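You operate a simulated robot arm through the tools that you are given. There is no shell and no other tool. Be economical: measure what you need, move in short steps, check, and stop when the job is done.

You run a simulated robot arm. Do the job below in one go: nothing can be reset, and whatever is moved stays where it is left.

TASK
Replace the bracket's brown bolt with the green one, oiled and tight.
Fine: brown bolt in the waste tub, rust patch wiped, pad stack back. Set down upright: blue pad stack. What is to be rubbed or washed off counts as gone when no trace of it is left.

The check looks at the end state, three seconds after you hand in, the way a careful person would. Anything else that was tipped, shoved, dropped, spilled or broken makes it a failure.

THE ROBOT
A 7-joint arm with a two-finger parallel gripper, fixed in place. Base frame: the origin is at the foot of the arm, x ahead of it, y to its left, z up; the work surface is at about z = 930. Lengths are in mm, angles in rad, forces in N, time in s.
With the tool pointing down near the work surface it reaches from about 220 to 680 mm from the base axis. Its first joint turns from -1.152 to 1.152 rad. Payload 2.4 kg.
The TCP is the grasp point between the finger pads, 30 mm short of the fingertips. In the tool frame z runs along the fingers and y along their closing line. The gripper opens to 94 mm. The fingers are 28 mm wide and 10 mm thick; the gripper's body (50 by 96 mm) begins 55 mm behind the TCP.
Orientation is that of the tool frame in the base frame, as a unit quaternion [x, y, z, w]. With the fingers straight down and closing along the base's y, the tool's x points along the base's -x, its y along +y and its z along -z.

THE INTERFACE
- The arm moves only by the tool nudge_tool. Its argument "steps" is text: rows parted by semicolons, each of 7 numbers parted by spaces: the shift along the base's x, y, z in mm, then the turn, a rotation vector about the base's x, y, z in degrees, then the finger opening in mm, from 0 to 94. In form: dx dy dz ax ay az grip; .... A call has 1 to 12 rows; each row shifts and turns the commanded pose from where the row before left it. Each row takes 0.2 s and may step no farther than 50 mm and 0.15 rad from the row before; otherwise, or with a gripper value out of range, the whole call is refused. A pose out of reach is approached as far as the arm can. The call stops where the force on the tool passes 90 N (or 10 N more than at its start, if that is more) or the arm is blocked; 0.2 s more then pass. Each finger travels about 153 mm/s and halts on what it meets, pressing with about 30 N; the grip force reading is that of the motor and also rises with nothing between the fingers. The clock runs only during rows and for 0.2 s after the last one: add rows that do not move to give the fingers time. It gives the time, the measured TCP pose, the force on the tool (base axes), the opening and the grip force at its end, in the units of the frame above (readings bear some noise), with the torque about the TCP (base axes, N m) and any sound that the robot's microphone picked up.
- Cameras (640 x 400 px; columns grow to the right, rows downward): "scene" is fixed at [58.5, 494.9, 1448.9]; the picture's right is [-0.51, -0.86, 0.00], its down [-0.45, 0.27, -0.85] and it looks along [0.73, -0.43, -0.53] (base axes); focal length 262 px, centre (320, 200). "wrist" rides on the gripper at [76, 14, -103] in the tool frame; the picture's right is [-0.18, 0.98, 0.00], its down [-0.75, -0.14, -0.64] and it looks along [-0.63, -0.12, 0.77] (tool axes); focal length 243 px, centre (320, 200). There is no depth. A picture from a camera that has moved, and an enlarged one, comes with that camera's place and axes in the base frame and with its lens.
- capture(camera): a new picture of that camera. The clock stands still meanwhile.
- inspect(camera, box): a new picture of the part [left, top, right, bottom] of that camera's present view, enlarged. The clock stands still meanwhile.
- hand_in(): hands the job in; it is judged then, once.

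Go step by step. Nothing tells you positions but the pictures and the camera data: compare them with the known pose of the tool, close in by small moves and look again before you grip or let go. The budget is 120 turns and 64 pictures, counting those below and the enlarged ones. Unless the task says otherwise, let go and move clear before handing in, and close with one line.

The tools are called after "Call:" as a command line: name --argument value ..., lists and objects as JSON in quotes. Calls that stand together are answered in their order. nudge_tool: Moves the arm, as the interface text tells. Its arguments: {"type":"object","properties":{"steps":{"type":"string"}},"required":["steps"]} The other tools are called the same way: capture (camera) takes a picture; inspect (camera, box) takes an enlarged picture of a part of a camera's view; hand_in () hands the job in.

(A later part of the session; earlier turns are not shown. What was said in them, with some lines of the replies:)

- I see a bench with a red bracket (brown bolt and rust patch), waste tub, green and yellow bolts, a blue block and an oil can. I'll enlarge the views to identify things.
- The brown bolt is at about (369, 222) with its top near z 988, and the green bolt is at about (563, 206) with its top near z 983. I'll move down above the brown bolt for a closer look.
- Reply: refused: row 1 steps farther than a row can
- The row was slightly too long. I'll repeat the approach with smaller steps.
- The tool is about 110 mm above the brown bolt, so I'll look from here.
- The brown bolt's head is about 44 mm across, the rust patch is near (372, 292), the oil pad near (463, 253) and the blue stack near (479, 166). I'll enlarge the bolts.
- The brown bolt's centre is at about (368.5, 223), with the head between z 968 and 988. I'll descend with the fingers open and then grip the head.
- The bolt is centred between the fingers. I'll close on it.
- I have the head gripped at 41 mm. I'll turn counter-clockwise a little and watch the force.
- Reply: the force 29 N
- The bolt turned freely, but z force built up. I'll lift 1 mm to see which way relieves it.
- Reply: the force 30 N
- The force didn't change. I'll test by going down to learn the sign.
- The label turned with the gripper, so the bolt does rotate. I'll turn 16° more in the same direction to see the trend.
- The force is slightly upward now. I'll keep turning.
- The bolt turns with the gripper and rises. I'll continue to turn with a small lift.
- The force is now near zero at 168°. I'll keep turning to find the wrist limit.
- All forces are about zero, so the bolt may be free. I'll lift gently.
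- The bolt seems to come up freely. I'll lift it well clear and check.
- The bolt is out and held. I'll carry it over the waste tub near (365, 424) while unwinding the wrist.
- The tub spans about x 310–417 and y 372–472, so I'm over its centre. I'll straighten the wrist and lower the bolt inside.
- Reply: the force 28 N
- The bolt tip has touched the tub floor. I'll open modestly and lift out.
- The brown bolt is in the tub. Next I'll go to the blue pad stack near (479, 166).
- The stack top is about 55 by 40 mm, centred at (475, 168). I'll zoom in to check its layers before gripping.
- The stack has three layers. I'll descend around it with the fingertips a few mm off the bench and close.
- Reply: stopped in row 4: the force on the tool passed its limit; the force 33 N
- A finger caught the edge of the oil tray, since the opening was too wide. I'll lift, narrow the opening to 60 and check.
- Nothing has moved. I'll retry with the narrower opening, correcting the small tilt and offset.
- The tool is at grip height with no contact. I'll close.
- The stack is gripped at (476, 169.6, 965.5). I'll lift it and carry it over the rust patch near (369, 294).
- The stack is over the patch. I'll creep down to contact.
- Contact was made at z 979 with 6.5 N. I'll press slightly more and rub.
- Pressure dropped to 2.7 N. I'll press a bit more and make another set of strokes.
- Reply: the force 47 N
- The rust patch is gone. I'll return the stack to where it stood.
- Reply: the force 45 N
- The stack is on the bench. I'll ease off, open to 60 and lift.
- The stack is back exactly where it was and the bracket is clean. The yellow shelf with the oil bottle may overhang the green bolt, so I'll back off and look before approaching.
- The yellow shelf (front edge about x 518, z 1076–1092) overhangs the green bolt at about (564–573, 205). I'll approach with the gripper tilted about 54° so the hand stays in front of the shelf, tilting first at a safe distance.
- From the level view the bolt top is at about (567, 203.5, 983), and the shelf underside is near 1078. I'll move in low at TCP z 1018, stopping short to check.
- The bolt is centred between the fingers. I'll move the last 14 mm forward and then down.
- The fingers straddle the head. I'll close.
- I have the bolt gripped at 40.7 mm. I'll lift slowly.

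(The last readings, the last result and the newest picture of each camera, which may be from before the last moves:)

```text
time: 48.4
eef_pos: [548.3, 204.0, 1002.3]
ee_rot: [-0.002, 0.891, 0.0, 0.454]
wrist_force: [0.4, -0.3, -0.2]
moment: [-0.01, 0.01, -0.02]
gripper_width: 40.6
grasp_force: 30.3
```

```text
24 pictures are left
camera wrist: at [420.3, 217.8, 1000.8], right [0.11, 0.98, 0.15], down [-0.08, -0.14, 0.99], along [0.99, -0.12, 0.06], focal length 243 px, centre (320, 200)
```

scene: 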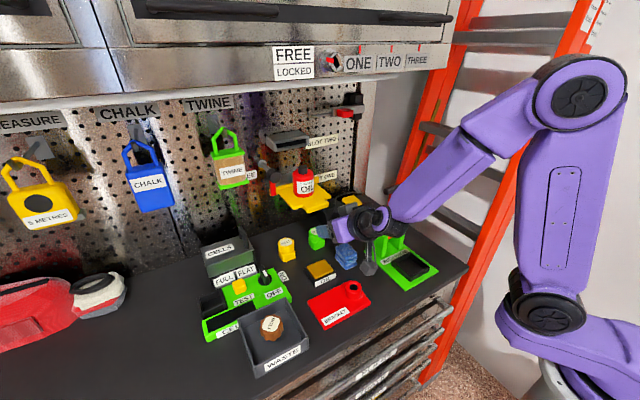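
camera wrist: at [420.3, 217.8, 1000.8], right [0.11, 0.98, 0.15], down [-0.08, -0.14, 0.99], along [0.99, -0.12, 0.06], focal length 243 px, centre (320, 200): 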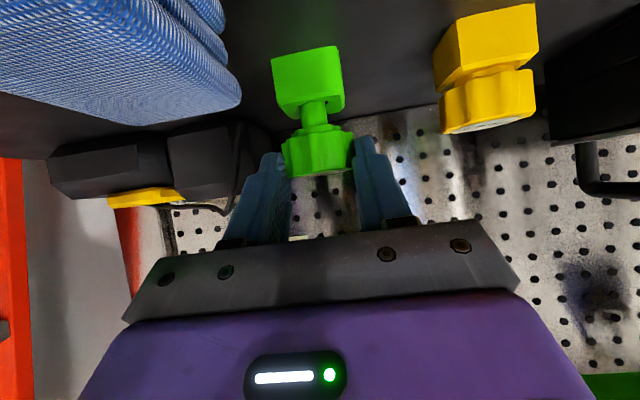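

The shank is coming out of the block. I'll lift 18 mm more and look.

Call:
nudge_tool --steps "0 0 6 0 0 0 30; 0 0 6 0 0 0 30; 0 0 6 0 0 0 30; 0 0 0 0 0 0 30"

Call:
capture --camera "wrist"

```text
time: 49.4
eef_pos: [542.1, 203.8, 1012.4]
ee_rot: [-0.007, 0.895, -0.003, 0.445]
wrist_force: [-13.5, 0.7, -49.3]
moment: [-0.23, -2.54, -0.01]
gripper_width: 40.6
grasp_force: 29.6
```

```text
23 pictures are left
camera wrist: at [415.4, 216.8, 1014.2], right [0.1, 0.99, 0.14], down [-0.05, -0.13, 0.99], along [0.99, -0.11, 0.04], focal length 243 px, centre (320, 200)
```

wrist: 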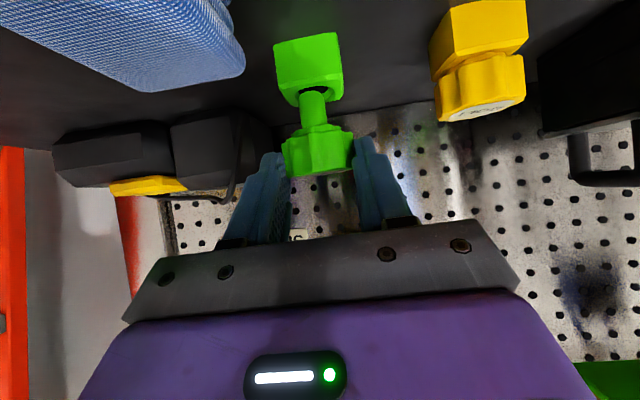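

The hand's top corner touched the shelf's front, so this tilt isn't enough. I'll lower the bolt back into its block, tilt further and regrip.

Call:
nudge_tool --steps "0 0 -6 0 0 0 30; 0 0 -6 0 0 0 30; 0 0 0 0 0 0 30"

Call:
inspect --camera "scene" --box '[250, 140, 380, 260]'

```text
time: 50.2
eef_pos: [549.9, 204.2, 1008.6]
ee_rot: [0.0, 0.89, -0.001, 0.456]
wrist_force: [-2.2, 2.0, -1.4]
moment: [-0.16, -0.26, -0.04]
gripper_width: 40.4
grasp_force: 30.2
```

```text
3.33 times, centred on (315, 200) of scene
camera zoom: at [58.5, 495.0, 1448.9], right [-0.51, -0.86, 0.0], down [-0.45, 0.27, -0.85], along [0.73, -0.43, -0.53], focal length 873 px, centre (337, 200)
```

zoom: 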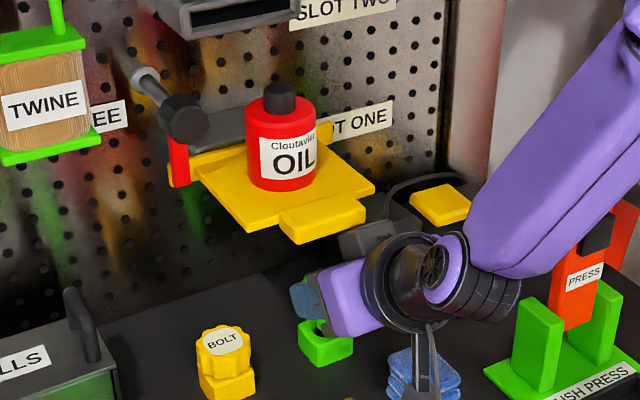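

The shelf and bottle haven't moved. A box on the upper side of the hand is what touched, so I need about 66° of tilt. First I'll seat the bolt back in its block and release.

Call:
nudge_tool --steps "-1 0 -6 0 0 0 30; 0 0 -6 0 0 0 30; 0 0 -4 0 0 0 30; 0 0 -2 0 0 0 30; 0 0 0 0 0 0 30"

```text
time: 51.4
eef_pos: [547.4, 203.3, 989.7]
ee_rot: [-0.002, 0.891, -0.001, 0.454]
wrist_force: [0.3, -0.7, 0.1]
moment: [-0.01, 0.02, 0.03]
gripper_width: 40.6
grasp_force: 29.8
```

Call:
nudge_tool --steps "0 0 -1.5 0 0 0 30; 0 0 0 0 0 0 70; 0 0 0 0 0 0 70; -2.2 0 0 0 -4 0 70; -2.2 0 0 0 -4 0 70; 0 0 -1 0 -4 0 70; 0 0 0 0 0 0 70"

Call:
inspect --camera "scene" --box '[260, 180, 390, 310]'

Call:
capture --camera "wrist"

```text
time: 53.0
eef_pos: [541.0, 203.1, 991.2]
ee_rot: [-0.001, 0.838, 0.0, 0.546]
wrist_force: [-34.5, -23.7, 78.1]
moment: [-0.42, 13.17, 3.68]
gripper_width: 70.0
grasp_force: 0.1
```

```text
3.08 times, centred on (325, 245) of scene
camera zoom: at [56.5, 493.7, 1449.5], right [-0.51, -0.86, 0.0], down [-0.45, 0.27, -0.85], along [0.73, -0.43, -0.53], focal length 806 px, centre (305, 62)
```

zoom: 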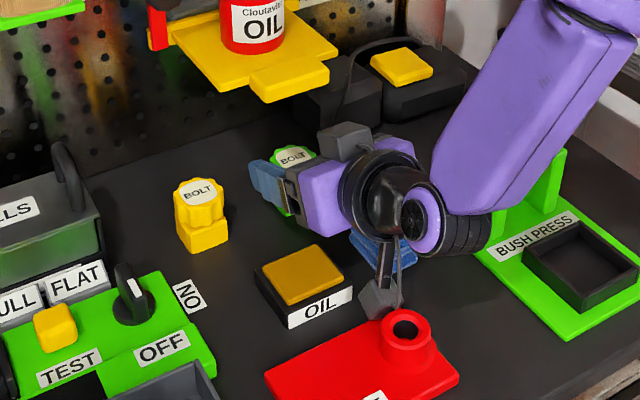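

```text
20 pictures are left
camera wrist: at [416.9, 217.8, 963.8], right [0.07, 0.98, 0.17], down [-0.28, -0.14, 0.95], along [0.96, -0.12, 0.27], focal length 243 px, centre (320, 200)
```

wrist: 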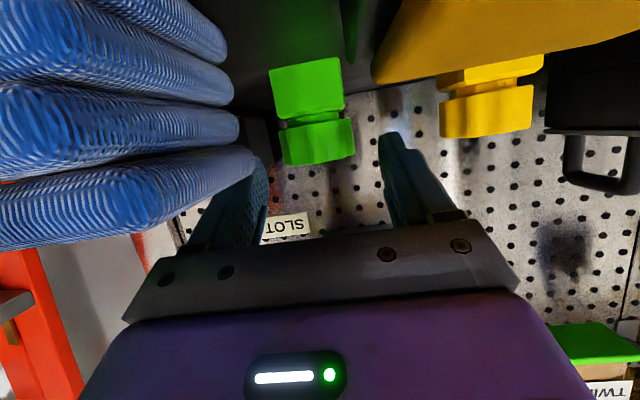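

The wrist camera is pressing on the bracket boss, so I'll reverse the tilt immediately.

Call:
nudge_tool --steps "0 0 4 0 4 0 70; 2.2 0 4 0 4 0 70; 2.2 0 4 0 4 0 70; 0 0 10 0 0 0 70; 0 0 0 0 0 0 70"

Call:
inspect --camera "scene" --box '[260, 180, 390, 310]'

```text
time: 54.2
eef_pos: [547.4, 205.2, 1007.4]
ee_rot: [-0.002, 0.891, 0.0, 0.454]
wrist_force: [-0.1, -0.9, 0.1]
moment: [-0.01, 0.03, 0.0]
gripper_width: 70.0
grasp_force: 0.1
```

```text
3.08 times, centred on (325, 245) of scene
camera zoom: at [58.5, 494.9, 1448.9], right [-0.51, -0.86, 0.0], down [-0.45, 0.27, -0.85], along [0.73, -0.43, -0.53], focal length 806 px, centre (305, 62)
```

zoom: 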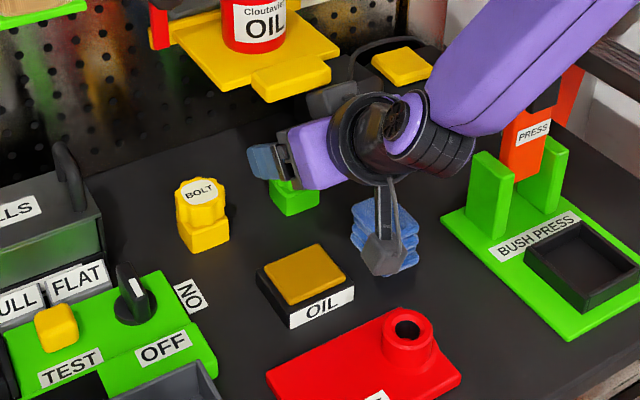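

I'm clear again and the bracket, stack and shelf look unmoved. I'll back straight out and roll the tool 180° so the camera is on top, letting me use a flatter approach of about 68°.

Call:
nudge_tool --steps "-25 0 0 0 0 0 70; -30 0 0 0 0 0 70; -30 0 10 0 0 0 70; -20 0 35 0 0 0 70; 0 0 40 0 0 0 70; 0 0 30 0 0 0 70; 0 0 0 0 0 0 70"

Call:
nudge_tool --steps "0 0 0 -6.47 0 4.7 70; 0 0 0 -6.47 0 4.7 70; 0 0 0 -6.47 0 4.7 70; 0 0 0 -6.47 0 4.7 70; 0 0 0 -6.47 0 4.7 70; 0 0 0 -6.47 0 4.7 70; 0 0 0 -6.47 0 4.7 70; 0 0 0 -6.47 0 4.7 70; 0 0 0 -6.47 0 4.7 70; 0 0 0 -6.47 0 4.7 70; 0 0 0 -6.47 0 4.7 70; 0 0 0 0 0 0 70"

```text
time: 55.8
eef_pos: [443.1, 204.2, 1125.6]
ee_rot: [-0.001, 0.891, -0.002, 0.454]
wrist_force: [0.0, -0.8, 0.0]
moment: [0.03, 0.02, 0.01]
gripper_width: 70.1
grasp_force: 0.2
```

```text
time: 58.4
eef_pos: [441.0, 203.8, 1124.1]
ee_rot: [-0.621, 0.64, -0.315, 0.326]
wrist_force: [0.3, 0.4, 0.6]
moment: [-0.01, 0.01, 0.0]
gripper_width: 70.0
grasp_force: 0.0
```

The roll is working. I'll continue the second half.

Call:
nudge_tool --steps "0 0 0 -6.47 0 4.7 70; 0 0 0 -6.47 0 4.7 70; 0 0 0 -6.47 0 4.7 70; 0 0 0 -6.47 0 4.7 70; 0 0 0 -6.47 0 4.7 70; 0 0 0 -6.47 0 4.7 70; 0 0 0 -6.47 0 4.7 70; 0 0 0 -6.47 0 4.7 70; 0 0 0 -6.47 0 4.7 70; 0 0 0 -6.47 0 4.7 70; 0 0 0 -6.47 0 4.7 70; 0 0 0 -3.23 0 2.35 70"

Call:
nudge_tool --steps "0 0 -10 0 -7 0 70; 0 0 -10 0 -7 0 70; 0 0 0 0 0 0 70"

Call:
capture --camera "wrist"

Call:
capture --camera "scene"

```text
time: 61.0
eef_pos: [442.3, 203.7, 1124.7]
ee_rot: [0.891, 0.002, 0.454, 0.001]
wrist_force: [0.2, 1.0, 0.3]
moment: [-0.01, -0.01, -0.01]
gripper_width: 70.1
grasp_force: 0.1
```

```text
time: 61.8
eef_pos: [440.7, 203.1, 1104.1]
ee_rot: [0.828, 0.002, 0.56, 0.0]
wrist_force: [0.7, -0.4, 0.0]
moment: [0.02, -0.02, -0.02]
gripper_width: 70.1
grasp_force: 0.1
```

```text
18 pictures are left
camera wrist: at [374.9, 188.7, 1213.8], right [-0.07, -0.98, -0.17], down [-0.88, 0.14, -0.46], along [0.48, 0.12, -0.87], focal length 243 px, centre (320, 200)
```

wrist: 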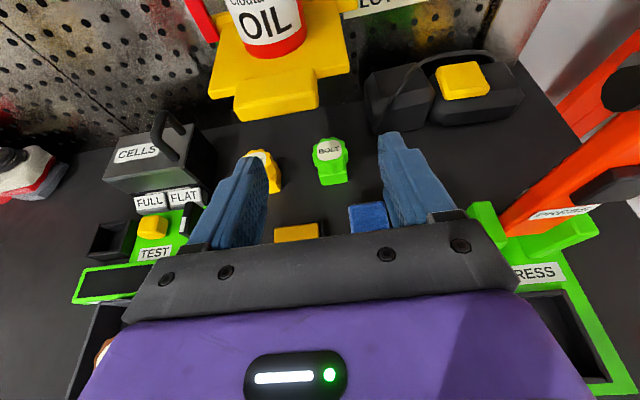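

```text
17 pictures are left
```

scene: 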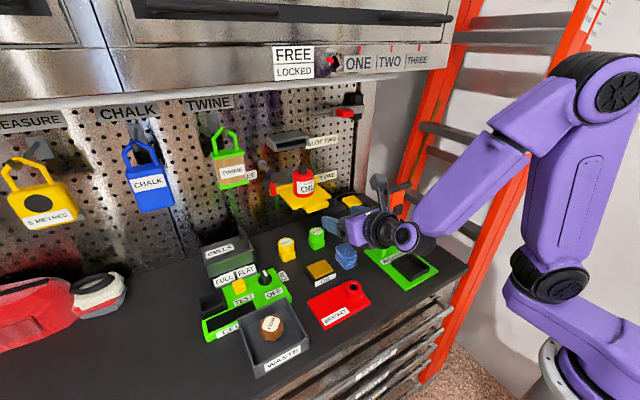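

The view is much better now: the green bolt is in its block and the shelf front is at about x 517. I'll yaw 8°, come in low and look again before gripping.

Call:
nudge_tool --steps "8 5 -33 0 0 -4 70; 10 5 -33 0 0 -4 70; 11 4 -33 0 0 0 70; 25 -3.5 0 0 0 0 70; 25 -3.5 0 0 0 0 70; 14 -2 0 0 0 0 70; 0 0 0 0 0 0 70"

Call:
capture --camera "wrist"

Call:
inspect --camera "scene" --box '[260, 160, 390, 290]'

```text
time: 63.4
eef_pos: [533.7, 208.0, 1005.4]
ee_rot: [0.827, -0.057, 0.558, 0.039]
wrist_force: [-0.5, 0.2, -0.6]
moment: [0.0, -0.04, 0.01]
gripper_width: 69.9
grasp_force: 0.0
```

```text
16 pictures are left
camera wrist: at [466.7, 204.5, 1114.9], right [-0.2, -0.96, -0.17], down [-0.85, 0.26, -0.46], along [0.49, 0.05, -0.87], focal length 243 px, centre (320, 200)
```

wrist: 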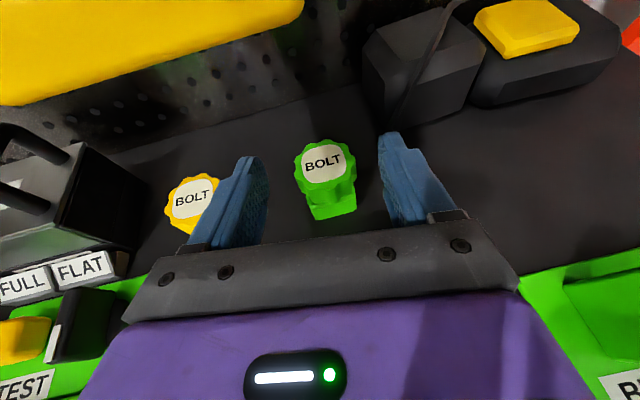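

```text
3.08 times, centred on (325, 225) of scene
camera zoom: at [58.6, 494.9, 1448.9], right [-0.51, -0.86, 0.0], down [-0.45, 0.27, -0.85], along [0.73, -0.43, -0.53], focal length 806 px, centre (305, 123)
```

zoom: 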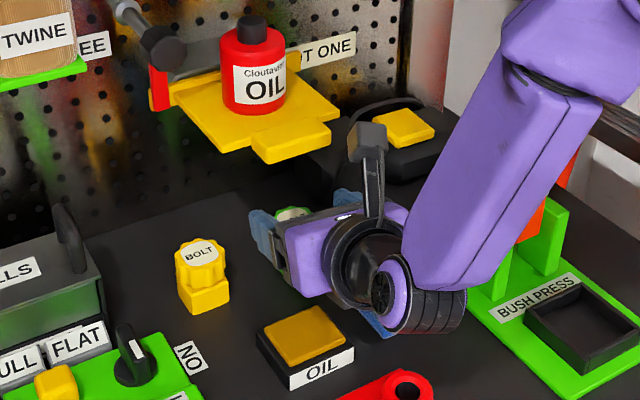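

The bolt is confirmed at about (568.5, 204). I'll do the last forward move and the descent.

Call:
nudge_tool --steps "6 -0.7 0 0 0 0 70; 5.5 -0.5 0 0 0 0 70; 0 0 -7 0 0 0 70; 0 0 -7 0 0 0 70; 0 0 -5 0 0 0 70; 0 0 0 0 0 0 70"

Call:
capture --camera "wrist"

```text
time: 64.8
eef_pos: [547.0, 207.2, 985.7]
ee_rot: [0.827, -0.056, 0.557, 0.039]
wrist_force: [-0.7, 0.5, -0.6]
moment: [0.03, 0.0, 0.0]
gripper_width: 70.0
grasp_force: 0.0
```

```text
14 pictures are left
camera wrist: at [478.5, 202.3, 1096.3], right [-0.2, -0.96, -0.17], down [-0.85, 0.26, -0.46], along [0.49, 0.05, -0.87], focal length 243 px, centre (320, 200)
```

wrist: 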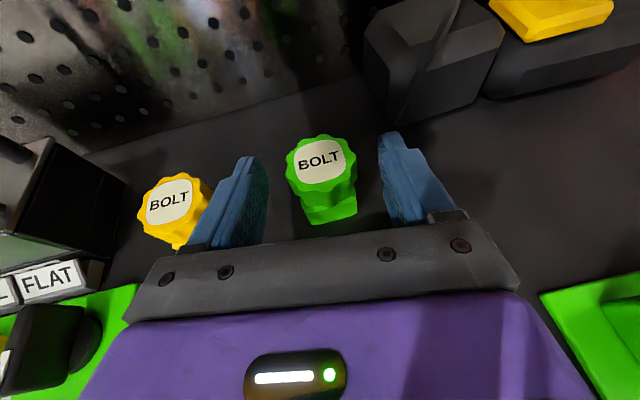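

There's no contact anywhere. I'll close, then lift 4 mm.

Call:
nudge_tool --steps "0 0 0 0 0 0 30; 0 0 0 0 0 0 30; 0 0 0 0 0 0 30; 0 0 4 0 0 0 30; 0 0 0 0 0 0 30"

Call:
nudge_tool --steps "0 0 6 0 0 0 30; 0 0 6 0 0 0 30; 0 0 4 0 0 0 30; 0 0 0 0 0 0 30"

```text
time: 66.0
eef_pos: [546.3, 207.5, 990.6]
ee_rot: [0.827, -0.056, 0.558, 0.039]
wrist_force: [-0.3, -0.6, -0.4]
moment: [0.0, -0.02, 0.02]
gripper_width: 40.0
grasp_force: 30.2
```

```text
time: 67.0
eef_pos: [545.9, 207.7, 1007.0]
ee_rot: [0.827, -0.057, 0.557, 0.04]
wrist_force: [0.9, 0.6, -0.8]
moment: [0.0, 0.03, -0.02]
gripper_width: 40.1
grasp_force: 29.6
```

The bolt is lifted 20 mm with no contact. I'll raise it another 22 mm in small steps.

Call:
nudge_tool --steps "0 0 5 0 0 0 30; 0 0 5 0 0 0 30; 0 0 4 0 0 0 30; 0 0 4 0 0 0 30; 0 0 4 0 0 0 30; 0 0 0 0 0 0 30"

Call:
capture --camera "wrist"

```text
time: 68.4
eef_pos: [546.6, 208.4, 1026.9]
ee_rot: [0.827, -0.057, 0.558, 0.04]
wrist_force: [-0.3, -0.2, -0.1]
moment: [-0.03, 0.01, 0.0]
gripper_width: 40.0
grasp_force: 29.9
```

```text
13 pictures are left
camera wrist: at [478.2, 202.7, 1137.6], right [-0.2, -0.96, -0.17], down [-0.85, 0.26, -0.46], along [0.49, 0.05, -0.87], focal length 243 px, centre (320, 200)
```

wrist: 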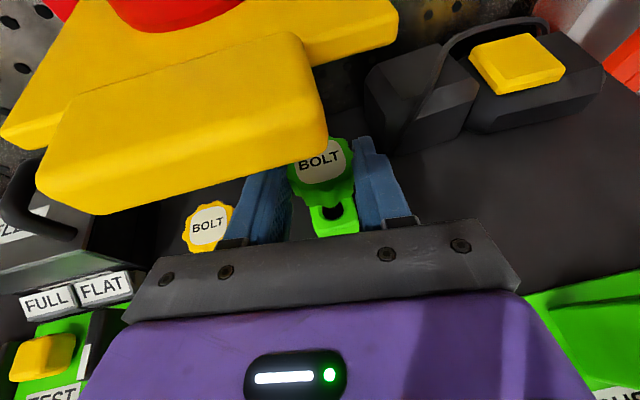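

The block's hole shows and the bolt looks out. I'll lift 3 mm more and retreat gently.

Call:
nudge_tool --steps "0 0 3 0 0 0 30; -3 0 0 0 0 0 30; -5 0 0 0 0 0 30; 0 0 0 0 0 0 30"

Call:
nudge_tool --steps "-12 0 0 0 0 0 30; -20 4 0 0 0 0 30; -30 10 8 0 0 0 30; -30 16 10 0 0 0 30; 0 0 0 0 0 0 30"

Call:
inspect --camera "scene" --box '[260, 180, 400, 310]'

```text
time: 69.4
eef_pos: [537.1, 207.4, 1031.4]
ee_rot: [0.827, -0.056, 0.558, 0.039]
wrist_force: [0.1, 1.0, 0.4]
moment: [0.06, 0.0, -0.02]
gripper_width: 40.0
grasp_force: 29.5
```

```text
time: 70.6
eef_pos: [446.3, 239.2, 1049.5]
ee_rot: [0.827, -0.057, 0.558, 0.04]
wrist_force: [0.9, -0.2, -0.6]
moment: [-0.03, 0.03, 0.0]
gripper_width: 40.0
grasp_force: 30.1
```

```text
3.08 times, centred on (330, 245) of scene
camera zoom: at [58.5, 495.0, 1448.9], right [-0.51, -0.86, 0.0], down [-0.45, 0.27, -0.85], along [0.73, -0.43, -0.53], focal length 806 px, centre (289, 62)
```

zoom: 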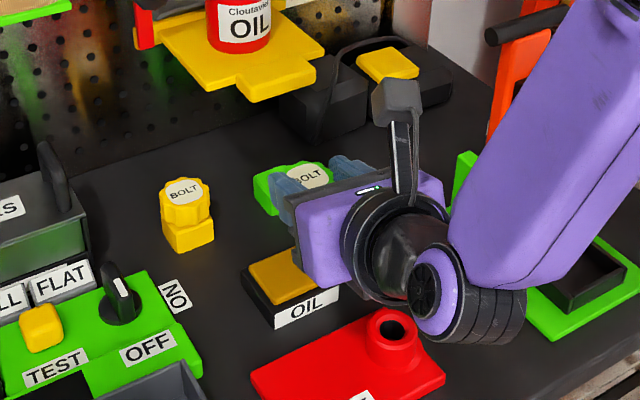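

The bolt is out, its block unmoved. Next I'll bring the shank tip down on the oil pad at about (463, 254.5).

Call:
nudge_tool --steps "-5 18.5 0 0 0 0 30; 0 0 -15 0 0 0 30; 0 0 -15 0 0 0 30; 0 0 -6 0 0 0 30; 0 0 -2 0 0 0 30; 0 0 0 0 0 0 30"

Call:
capture --camera "wrist"

```text
time: 72.0
eef_pos: [443.1, 256.4, 1011.6]
ee_rot: [0.827, -0.056, 0.559, 0.039]
wrist_force: [-0.9, 0.1, -1.2]
moment: [0.01, 0.03, 0.04]
gripper_width: 39.6
grasp_force: 30.2
```

```text
11 pictures are left
camera wrist: at [374.2, 252.2, 1121.4], right [-0.2, -0.96, -0.17], down [-0.85, 0.26, -0.46], along [0.49, 0.05, -0.87], focal length 243 px, centre (320, 200)
```

wrist: 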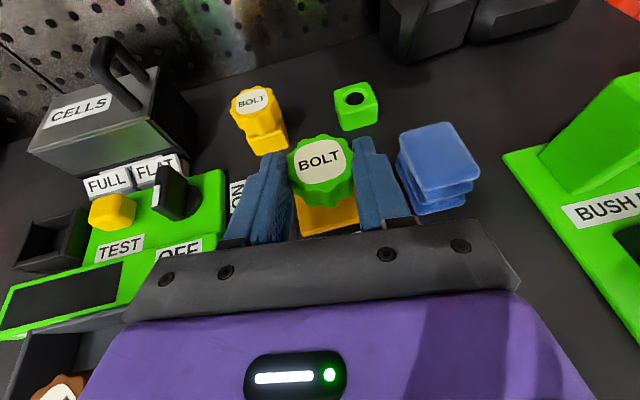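

The bolt is above the pad. I'll creep down to contact.

Call:
nudge_tool --steps "0 0 -2 0 0 0 30; 0 0 -2 0 0 0 30; 0 0 -2 0 0 0 30; 0 0 -2 0 0 0 30; 0 0 0 0 0 0 30"

```text
time: 73.2
eef_pos: [442.0, 257.1, 1005.7]
ee_rot: [0.824, -0.057, 0.562, 0.039]
wrist_force: [3.2, 1.9, 27.9]
moment: [0.02, -0.84, 0.05]
gripper_width: 39.7
grasp_force: 30.1
```

The tip is pressed on the pad at 28 N. I'll dwell a second, lift and check for oil.

Call:
nudge_tool --steps "0 0 1 0 0 0 30; 0 0 0 0 0 0 30; 0 0 0 0 0 0 30; 0 0 0 0 0 0 30; 0 0 0 0 0 0 30; 0 0 10 0 0 0 30; 0 0 25 0 0 0 30; 0 0 25 0 0 0 30; 0 0 0 0 0 0 30"

Call:
inspect --camera "scene" --box '[270, 200, 370, 300]'

```text
time: 75.2
eef_pos: [442.7, 256.6, 1064.0]
ee_rot: [0.827, -0.056, 0.558, 0.04]
wrist_force: [0.4, 0.4, 0.0]
moment: [0.0, 0.0, -0.02]
gripper_width: 39.4
grasp_force: 30.4
```

```text
4.00 times, centred on (320, 250) of scene
camera zoom: at [58.5, 494.9, 1448.9], right [-0.51, -0.86, 0.0], down [-0.45, 0.27, -0.85], along [0.73, -0.43, -0.53], focal length 1048 px, centre (320, 0)
```

zoom: 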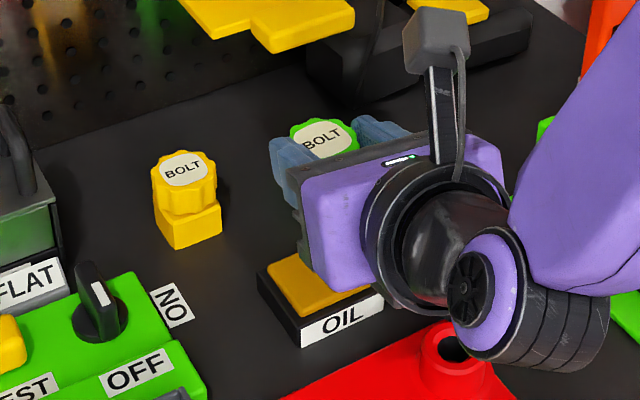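

The shank is hidden, but the contact was firm. Now I'll carry the bolt over the bracket hole at (368.5, 223), keeping it upright.

Call:
nudge_tool --steps "-24 -7.6 0 0 0 0 30; -24 -7.6 0 0 0 0 30; -24 -7.6 0 0 0 0 30; -24 -7.6 0 0 0 0 30; 0 0 0 0 0 0 30"

Call:
capture --camera "scene"

Call:
capture --camera "wrist"

```text
time: 76.4
eef_pos: [344.8, 225.6, 1064.5]
ee_rot: [0.827, -0.057, 0.558, 0.04]
wrist_force: [-0.1, -0.3, -1.9]
moment: [0.0, 0.0, 0.04]
gripper_width: 39.3
grasp_force: 30.5
```

```text
9 pictures are left
```

scene: 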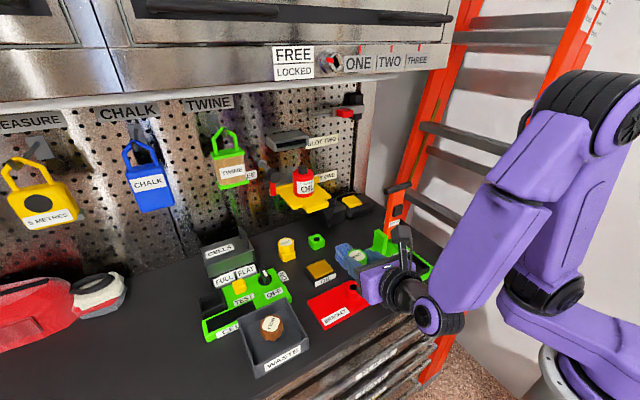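

```text
8 pictures are left
camera wrist: at [277.2, 220.9, 1173.4], right [-0.2, -0.96, -0.17], down [-0.85, 0.26, -0.46], along [0.49, 0.05, -0.87], focal length 243 px, centre (320, 200)
```

wrist: 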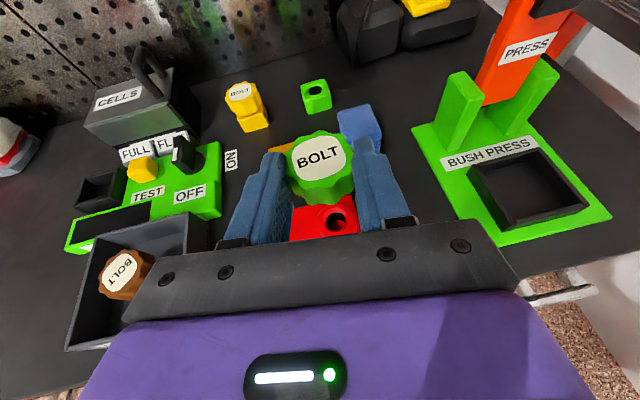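

The hole is visible below the bolt. I'll zoom in to check alignment.

Call:
inspect --camera "wrist" --box '[270, 120, 400, 250]'

```text
3.08 times, centred on (335, 185) of wrist
camera zoom: at [277.2, 220.9, 1173.4], right [-0.2, -0.96, -0.17], down [-0.85, 0.26, -0.46], along [0.49, 0.05, -0.87], focal length 746 px, centre (274, 246)
```

zoom: 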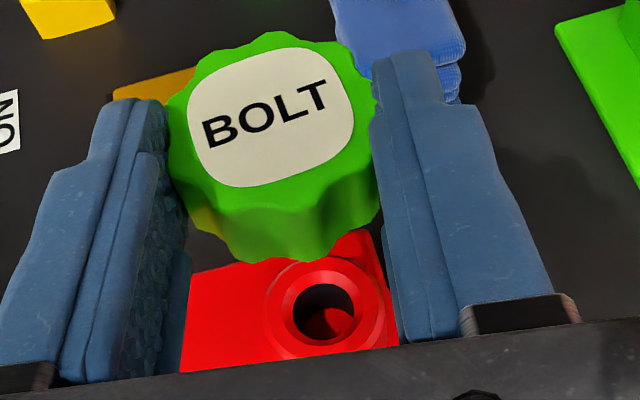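

The bolt and hole agree within about 2 mm. I'll shift 1 mm in y and lower to just into the hole mouth, watching forces.

Call:
nudge_tool --steps "0 1 -15 0 0 0 30; 0 0 -15 0 0 0 30; 0 0 -8 0 0 0 30; 0 0 -4 0 0 0 30; 0 0 -2 0 0 0 30; 0 0 0 0 0 0 30"

```text
time: 77.8
eef_pos: [344.2, 226.0, 1020.6]
ee_rot: [0.827, -0.056, 0.558, 0.039]
wrist_force: [-0.2, 0.3, -0.8]
moment: [0.0, 0.01, -0.02]
gripper_width: 39.6
grasp_force: 29.8
```

Call:
nudge_tool --steps "0 0 -3 0 0 0 30; 0 0 -3 0 0 0 30; 0 0 -3 0 0 0 30; 0 0 0 0 0 0 30"

```text
time: 78.8
eef_pos: [345.0, 227.4, 1012.4]
ee_rot: [0.827, -0.057, 0.557, 0.04]
wrist_force: [0.0, 0.3, -0.8]
moment: [0.0, 0.02, -0.02]
gripper_width: 39.7
grasp_force: 30.1
```

The tip is 10 mm into the hole without contact. I'll continue down.

Call:
nudge_tool --steps "0 0 -4 0 0 0 30; 0 0 -4 0 0 0 30; 0 0 -4 0 0 0 30; 0 0 -3 0 0 0 30; 0 0 0 0 0 0 30"

```text
time: 80.0
eef_pos: [345.8, 227.8, 995.4]
ee_rot: [0.827, -0.057, 0.558, 0.04]
wrist_force: [-0.9, 0.4, -0.5]
moment: [0.01, 0.0, 0.0]
gripper_width: 39.5
grasp_force: 30.0
```

Call:
nudge_tool --steps "0 0 -1 0 0 0 30; 0 0 -1 0 0 0 30; 0 0 -1 0 0 0 30; 0 0 -1 0 0 0 30; 0 0 0 0 0 0 30"

```text
time: 81.2
eef_pos: [345.1, 227.8, 994.6]
ee_rot: [0.824, -0.057, 0.563, 0.039]
wrist_force: [-0.2, -1.8, 27.6]
moment: [-0.14, -0.61, -0.01]
gripper_width: 39.3
grasp_force: 29.8
```

The bolt rests at the start of the thread. I'll open, lift straight up and look.

Call:
nudge_tool --steps "0 0 1 0 0 0 30; 0 0 0 0 0 0 70; 0 0 0 0 0 0 70; 0 0 15 0 0 0 70; 0 0 30 0 0 0 70; 0 0 45 0 0 0 70; 0 0 45 0 0 0 70; 0 0 0 0 0 0 70"

Call:
capture --camera "wrist"

```text
time: 83.0
eef_pos: [345.5, 228.6, 1128.2]
ee_rot: [0.827, -0.056, 0.558, 0.04]
wrist_force: [0.6, 0.1, -0.1]
moment: [-0.02, -0.01, -0.01]
gripper_width: 69.8
grasp_force: 0.0
```

```text
6 pictures are left
camera wrist: at [277.6, 224.3, 1237.8], right [-0.2, -0.96, -0.17], down [-0.85, 0.26, -0.46], along [0.49, 0.05, -0.87], focal length 243 px, centre (320, 200)
```

wrist: 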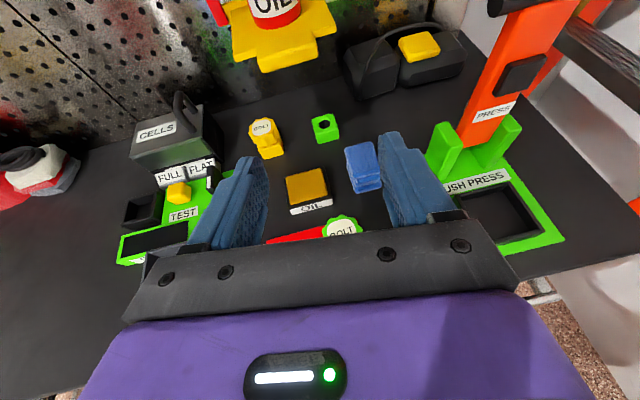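

The bolt is standing in the bracket. I'll turn the tool vertical above it.

Call:
nudge_tool --steps "3 -0.6 0 1.18 8.42 0 70; 3 -0.6 0 1.18 8.42 0 70; 3 -0.6 0 1.18 8.42 0 70; 3 -0.6 0 1.18 8.42 0 70; 3 -0.6 0 1.18 8.42 0 70; 3 -0.6 0 1.18 8.42 0 70; 3 -0.6 0 1.18 8.42 0 70; 2.5 -0.6 0 1.18 8.42 0 70; 0 0 -14 0 0 8 70; 0 0 -14 0 0 0 70; 0 0 0 0 0 0 70"

```text
time: 85.4
eef_pos: [369.6, 222.1, 1100.7]
ee_rot: [1.0, 0.002, -0.001, 0.001]
wrist_force: [-0.4, -0.2, -1.0]
moment: [-0.03, 0.02, 0.01]
gripper_width: 69.9
grasp_force: 0.0
```

The tool is vertical over the bolt. I'll wind the wrist a further 32° and descend onto the head.

Call:
nudge_tool --steps "0 0 0 0 0 8 70; 0 0 0 0 0 8 70; 0 0.5 0 0 0 8 70; 0 0.5 0 0 0 8 70; 0 0.3 -40 0 0 0 70; 0 0 -40 0 0 0 70; 0 0 -20 0 0 0 70; 0 0 -13 0 0 0 70; 0 0 0 0 0 0 70"

Call:
capture --camera "wrist"

```text
time: 87.4
eef_pos: [369.2, 222.0, 987.8]
ee_rot: [0.961, 0.278, 0.0, 0.0]
wrist_force: [-0.3, -0.5, 0.5]
moment: [0.0, -0.02, -0.03]
gripper_width: 69.9
grasp_force: 0.1
```

```text
5 pictures are left
camera wrist: at [441.6, 250.4, 1089.5], right [0.37, -0.93, 0.0], down [-0.71, -0.28, 0.64], along [-0.6, -0.24, -0.77], focal length 243 px, centre (320, 200)
```

wrist: 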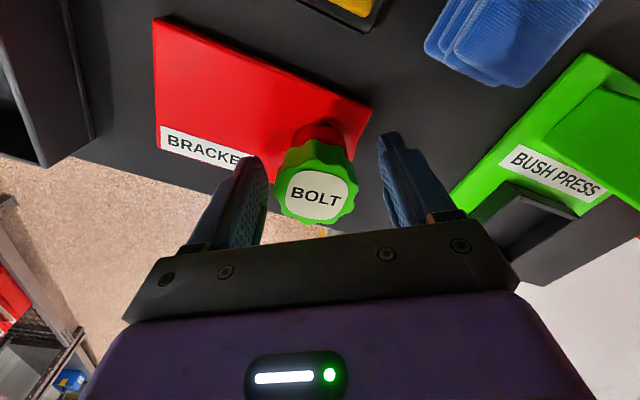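

The bolt is centred and the plate is clean. I'll grip and begin turning clockwise with light downward follow.

Call:
nudge_tool --steps "0 0 0 0 0 0 30; 0 0 0 0 0 0 30; 0 0 0 0 0 0 30; 0 0 -0.2 0 0 -8 30; 0 0 -0.1 0 0 -8 30; 0 0 -0.1 0 0 -8 30; 0 0 -0.1 0 0 -8 30; 0 0 -0.1 0 0 -8 30; 0 0 -0.1 0 0 -8 30"

```text
time: 89.4
eef_pos: [368.8, 221.3, 986.9]
ee_rot: [0.99, -0.139, -0.001, 0.001]
wrist_force: [-9.3, -18.6, 6.2]
moment: [0.15, -0.08, 0.03]
gripper_width: 40.7
grasp_force: 30.1
```

It's turning, with some sideways load. I'll ease the tool 1.5 mm in −y and 0.8 mm in −x and continue.

Call:
nudge_tool --steps "-0.4 -0.8 0 0 0 0 30; -0.4 -0.7 -0.1 0 0 -8 30; 0 0 -0.1 0 0 -8 30; 0 0 -0.1 0 0 -8 30; 0 0 -0.1 0 0 -8 30; 0 0 -0.1 0 0 -8 30; 0 0 -0.1 0 0 -8 30; 0 0 0 0 0 0 30"

```text
time: 91.2
eef_pos: [367.5, 221.3, 987.1]
ee_rot: [0.849, -0.529, -0.001, 0.002]
wrist_force: [-14.8, -16.1, 21.3]
moment: [-0.01, -0.13, 0.01]
gripper_width: 40.9
grasp_force: 29.7
```

Call:
nudge_tool --steps "-0.6 -0.6 0 0 0 -8 30; 0 0 0 0 0 -8 30; 0 0 0 0 0 -8 30; 0 0 0 0 0 -8 30; 0 0 0 0 0 -8 30; 0 0 0 0 0 -8 30; 0 0 0 0 0 0 30"

```text
time: 92.8
eef_pos: [366.1, 221.8, 984.4]
ee_rot: [-0.56, 0.828, 0.001, -0.002]
wrist_force: [-12.5, -1.0, -11.9]
moment: [0.04, -0.29, 0.53]
gripper_width: 40.8
grasp_force: 29.6
```

Torque is building (0.53 N m) and the bolt is drawing down. I'll keep turning with a slight follow.

Call:
nudge_tool --steps "0.4 0 -0.4 0 0 -8 30; 0 0 0 0 0 -8 30; 0 0 0 0 0 -8 30; 0 0 0 0 0 0 30"

```text
time: 93.8
eef_pos: [366.6, 221.8, 986.1]
ee_rot: [-0.377, 0.926, 0.0, 0.0]
wrist_force: [-23.1, 7.4, -2.0]
moment: [-0.01, -0.15, 0.73]
gripper_width: 40.4
grasp_force: 30.4
```

Call:
nudge_tool --steps "0.8 -0.3 0 0 0 -8 30; 0 0 0 0 0 -8 30; 0 0 0 0 0 -8 30; 0 0 0 0 0 0 30"

Call:
capture --camera "wrist"

```text
time: 94.8
eef_pos: [367.8, 222.0, 987.2]
ee_rot: [-0.176, 0.984, 0.0, -0.001]
wrist_force: [-28.7, 15.4, 0.0]
moment: [0.13, 0.14, 0.5]
gripper_width: 39.9
grasp_force: 30.1
```

```text
4 pictures are left
camera wrist: at [290.9, 209.2, 1089.4], right [-0.17, 0.99, 0.0], down [0.76, 0.13, 0.64], along [0.63, 0.11, -0.77], focal length 243 px, centre (320, 200)
```

wrist: 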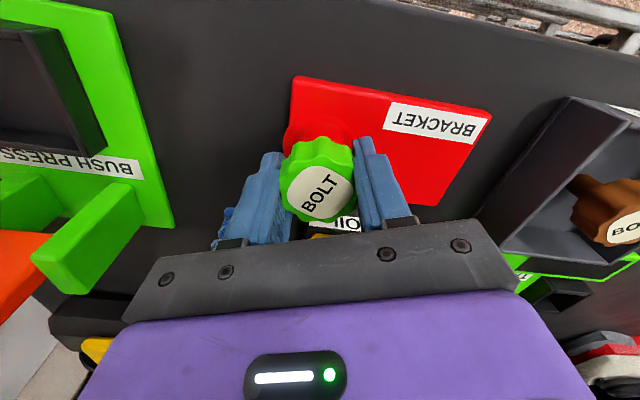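

The head slipped in the grip after about 130° of net turning and sits at the same height as the brown one did, so it's likely seated. I'll regrip squarely and test the torque once more.

Call:
nudge_tool --steps "0 0 0 0 0 0 60; 0 0 0 0 0 0 60; 0 0 0 0 0 0 60"

Call:
nudge_tool --steps "0 0 -2 0 0 0 30; 0 0 0 0 0 0 30; 0 0 0 0 0 0 30; 0 0 0 0 0 -4 30; 0 0 0 0 0 -4 30; 0 0 0 0 0 0 30"

```text
time: 95.6
eef_pos: [369.7, 220.8, 985.8]
ee_rot: [-0.175, 0.985, 0.001, 0.001]
wrist_force: [0.1, 0.1, 0.1]
moment: [0.0, 0.02, -0.05]
gripper_width: 59.8
grasp_force: 0.1
```

```text
time: 97.0
eef_pos: [366.9, 222.2, 983.1]
ee_rot: [-0.107, 0.994, 0.001, -0.001]
wrist_force: [-18.4, 19.9, 8.1]
moment: [0.42, 0.14, 0.64]
gripper_width: 40.4
grasp_force: 30.2
```

Torque rises to 0.64 N m within 8°, so the bolt is resisting firmly. I'll centre the tool and give a final turn until it slips.

Call:
nudge_tool --steps "-1.5 1.2 0 0 0 0 30; -0.5 0.5 0 0 0 -4 30; 0 0 0 0 0 -4 30; 0 0 0 0 0 0 30"

Call:
nudge_tool --steps "0 0 0 0 0 -5 30; 0 0 0 0 0 -5 30; 0 0 0 0 0 -5 30; 0 0 0 0 0 -5 30; 0 0 0 0 0 0 30"

Call:
capture --camera "wrist"

```text
time: 98.0
eef_pos: [366.2, 222.7, 983.5]
ee_rot: [-0.036, 0.999, -0.001, 0.0]
wrist_force: [-7.0, 9.5, -4.6]
moment: [0.29, 0.11, 0.5]
gripper_width: 40.8
grasp_force: 29.8
```

```text
time: 99.2
eef_pos: [367.1, 222.7, 984.8]
ee_rot: [0.14, 0.99, -0.001, 0.0]
wrist_force: [-2.9, 3.4, -2.6]
moment: [0.19, -0.02, 0.68]
gripper_width: 40.4
grasp_force: 30.4
```

```text
3 pictures are left
camera wrist: at [297.6, 256.5, 1086.7], right [0.45, 0.89, 0.0], down [0.69, -0.34, 0.64], along [0.57, -0.29, -0.77], focal length 243 px, centre (320, 200)
```

wrist: 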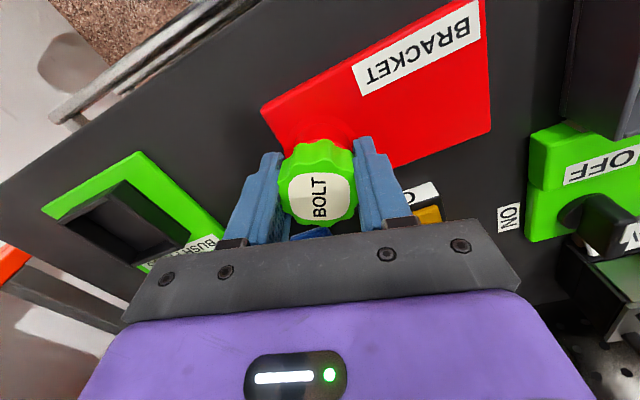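

The bolt no longer turns; the grip just slips round it, so it's tight. I'll release, lift clear and check the scene.

Call:
nudge_tool --steps "0 0 0 0 0 0 70; 0 0 0 0 0 0 70; 0 0 0 0 0 0 70; 0 0 30 0 0 0 70; 0 0 45 0 0 0 70; 0 0 45 0 0 0 70; -20 -30 30 0 0 0 70; -20 -40 10 0 0 0 70; -10 -45 0 0 0 0 70; 0 -45 0 0 0 0 70; 0 0 0 0 0 0 70"

Call:
inspect --camera "scene" --box '[200, 160, 440, 390]'

```text
time: 101.6
eef_pos: [317.7, 61.0, 1143.7]
ee_rot: [0.137, 0.991, 0.0, 0.0]
wrist_force: [-0.1, -0.3, -0.1]
moment: [-0.01, 0.04, 0.0]
gripper_width: 70.1
grasp_force: 0.0
```

```text
1.74 times, centred on (320, 275) of scene
camera zoom: at [58.5, 494.9, 1448.9], right [-0.51, -0.86, 0.0], down [-0.45, 0.27, -0.85], along [0.73, -0.43, -0.53], focal length 456 px, centre (320, 70)
```

zoom: 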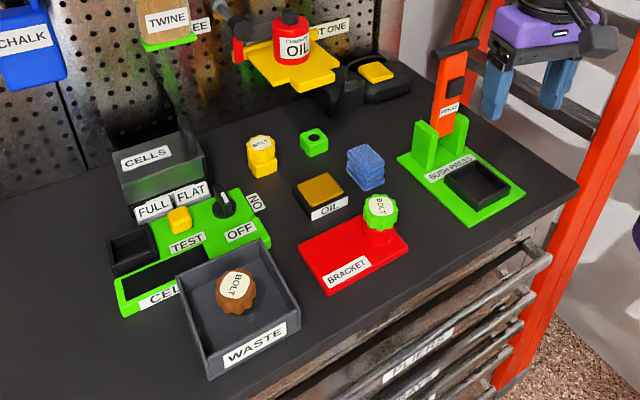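

Everything is in place. One last zoom on the bracket to check for rust traces and the bolt's seating.

Call:
inspect --camera "scene" --box '[300, 250, 380, 330]'

```text
5.00 times, centred on (340, 290) of scene
camera zoom: at [58.5, 494.9, 1448.9], right [-0.51, -0.86, 0.0], down [-0.45, 0.27, -0.85], along [0.73, -0.43, -0.53], focal length 1309 px, centre (220, -250)
```

zoom: 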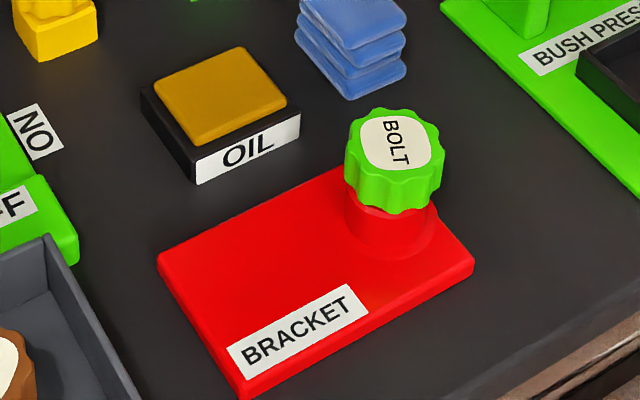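

The plate is clean and the green bolt is seated on the boss, so I'm handing in.

Call:
hand_in

```text
The job is handed in.
```

The job is handed in: the green bolt is in the bracket and turned down until the grip slipped on its head. I pressed its tip on the oil pad, but I couldn't see the shank afterwards to confirm the oil. The brown bolt is in the waste tub, no rust shows on the bracket, and the pad stack is back upright in its place. On the way, a finger touched the oil tray, the hand touched the shelf, and the wrist camera pressed on the bracket at about 78 N; nothing looked moved in the last pictures.
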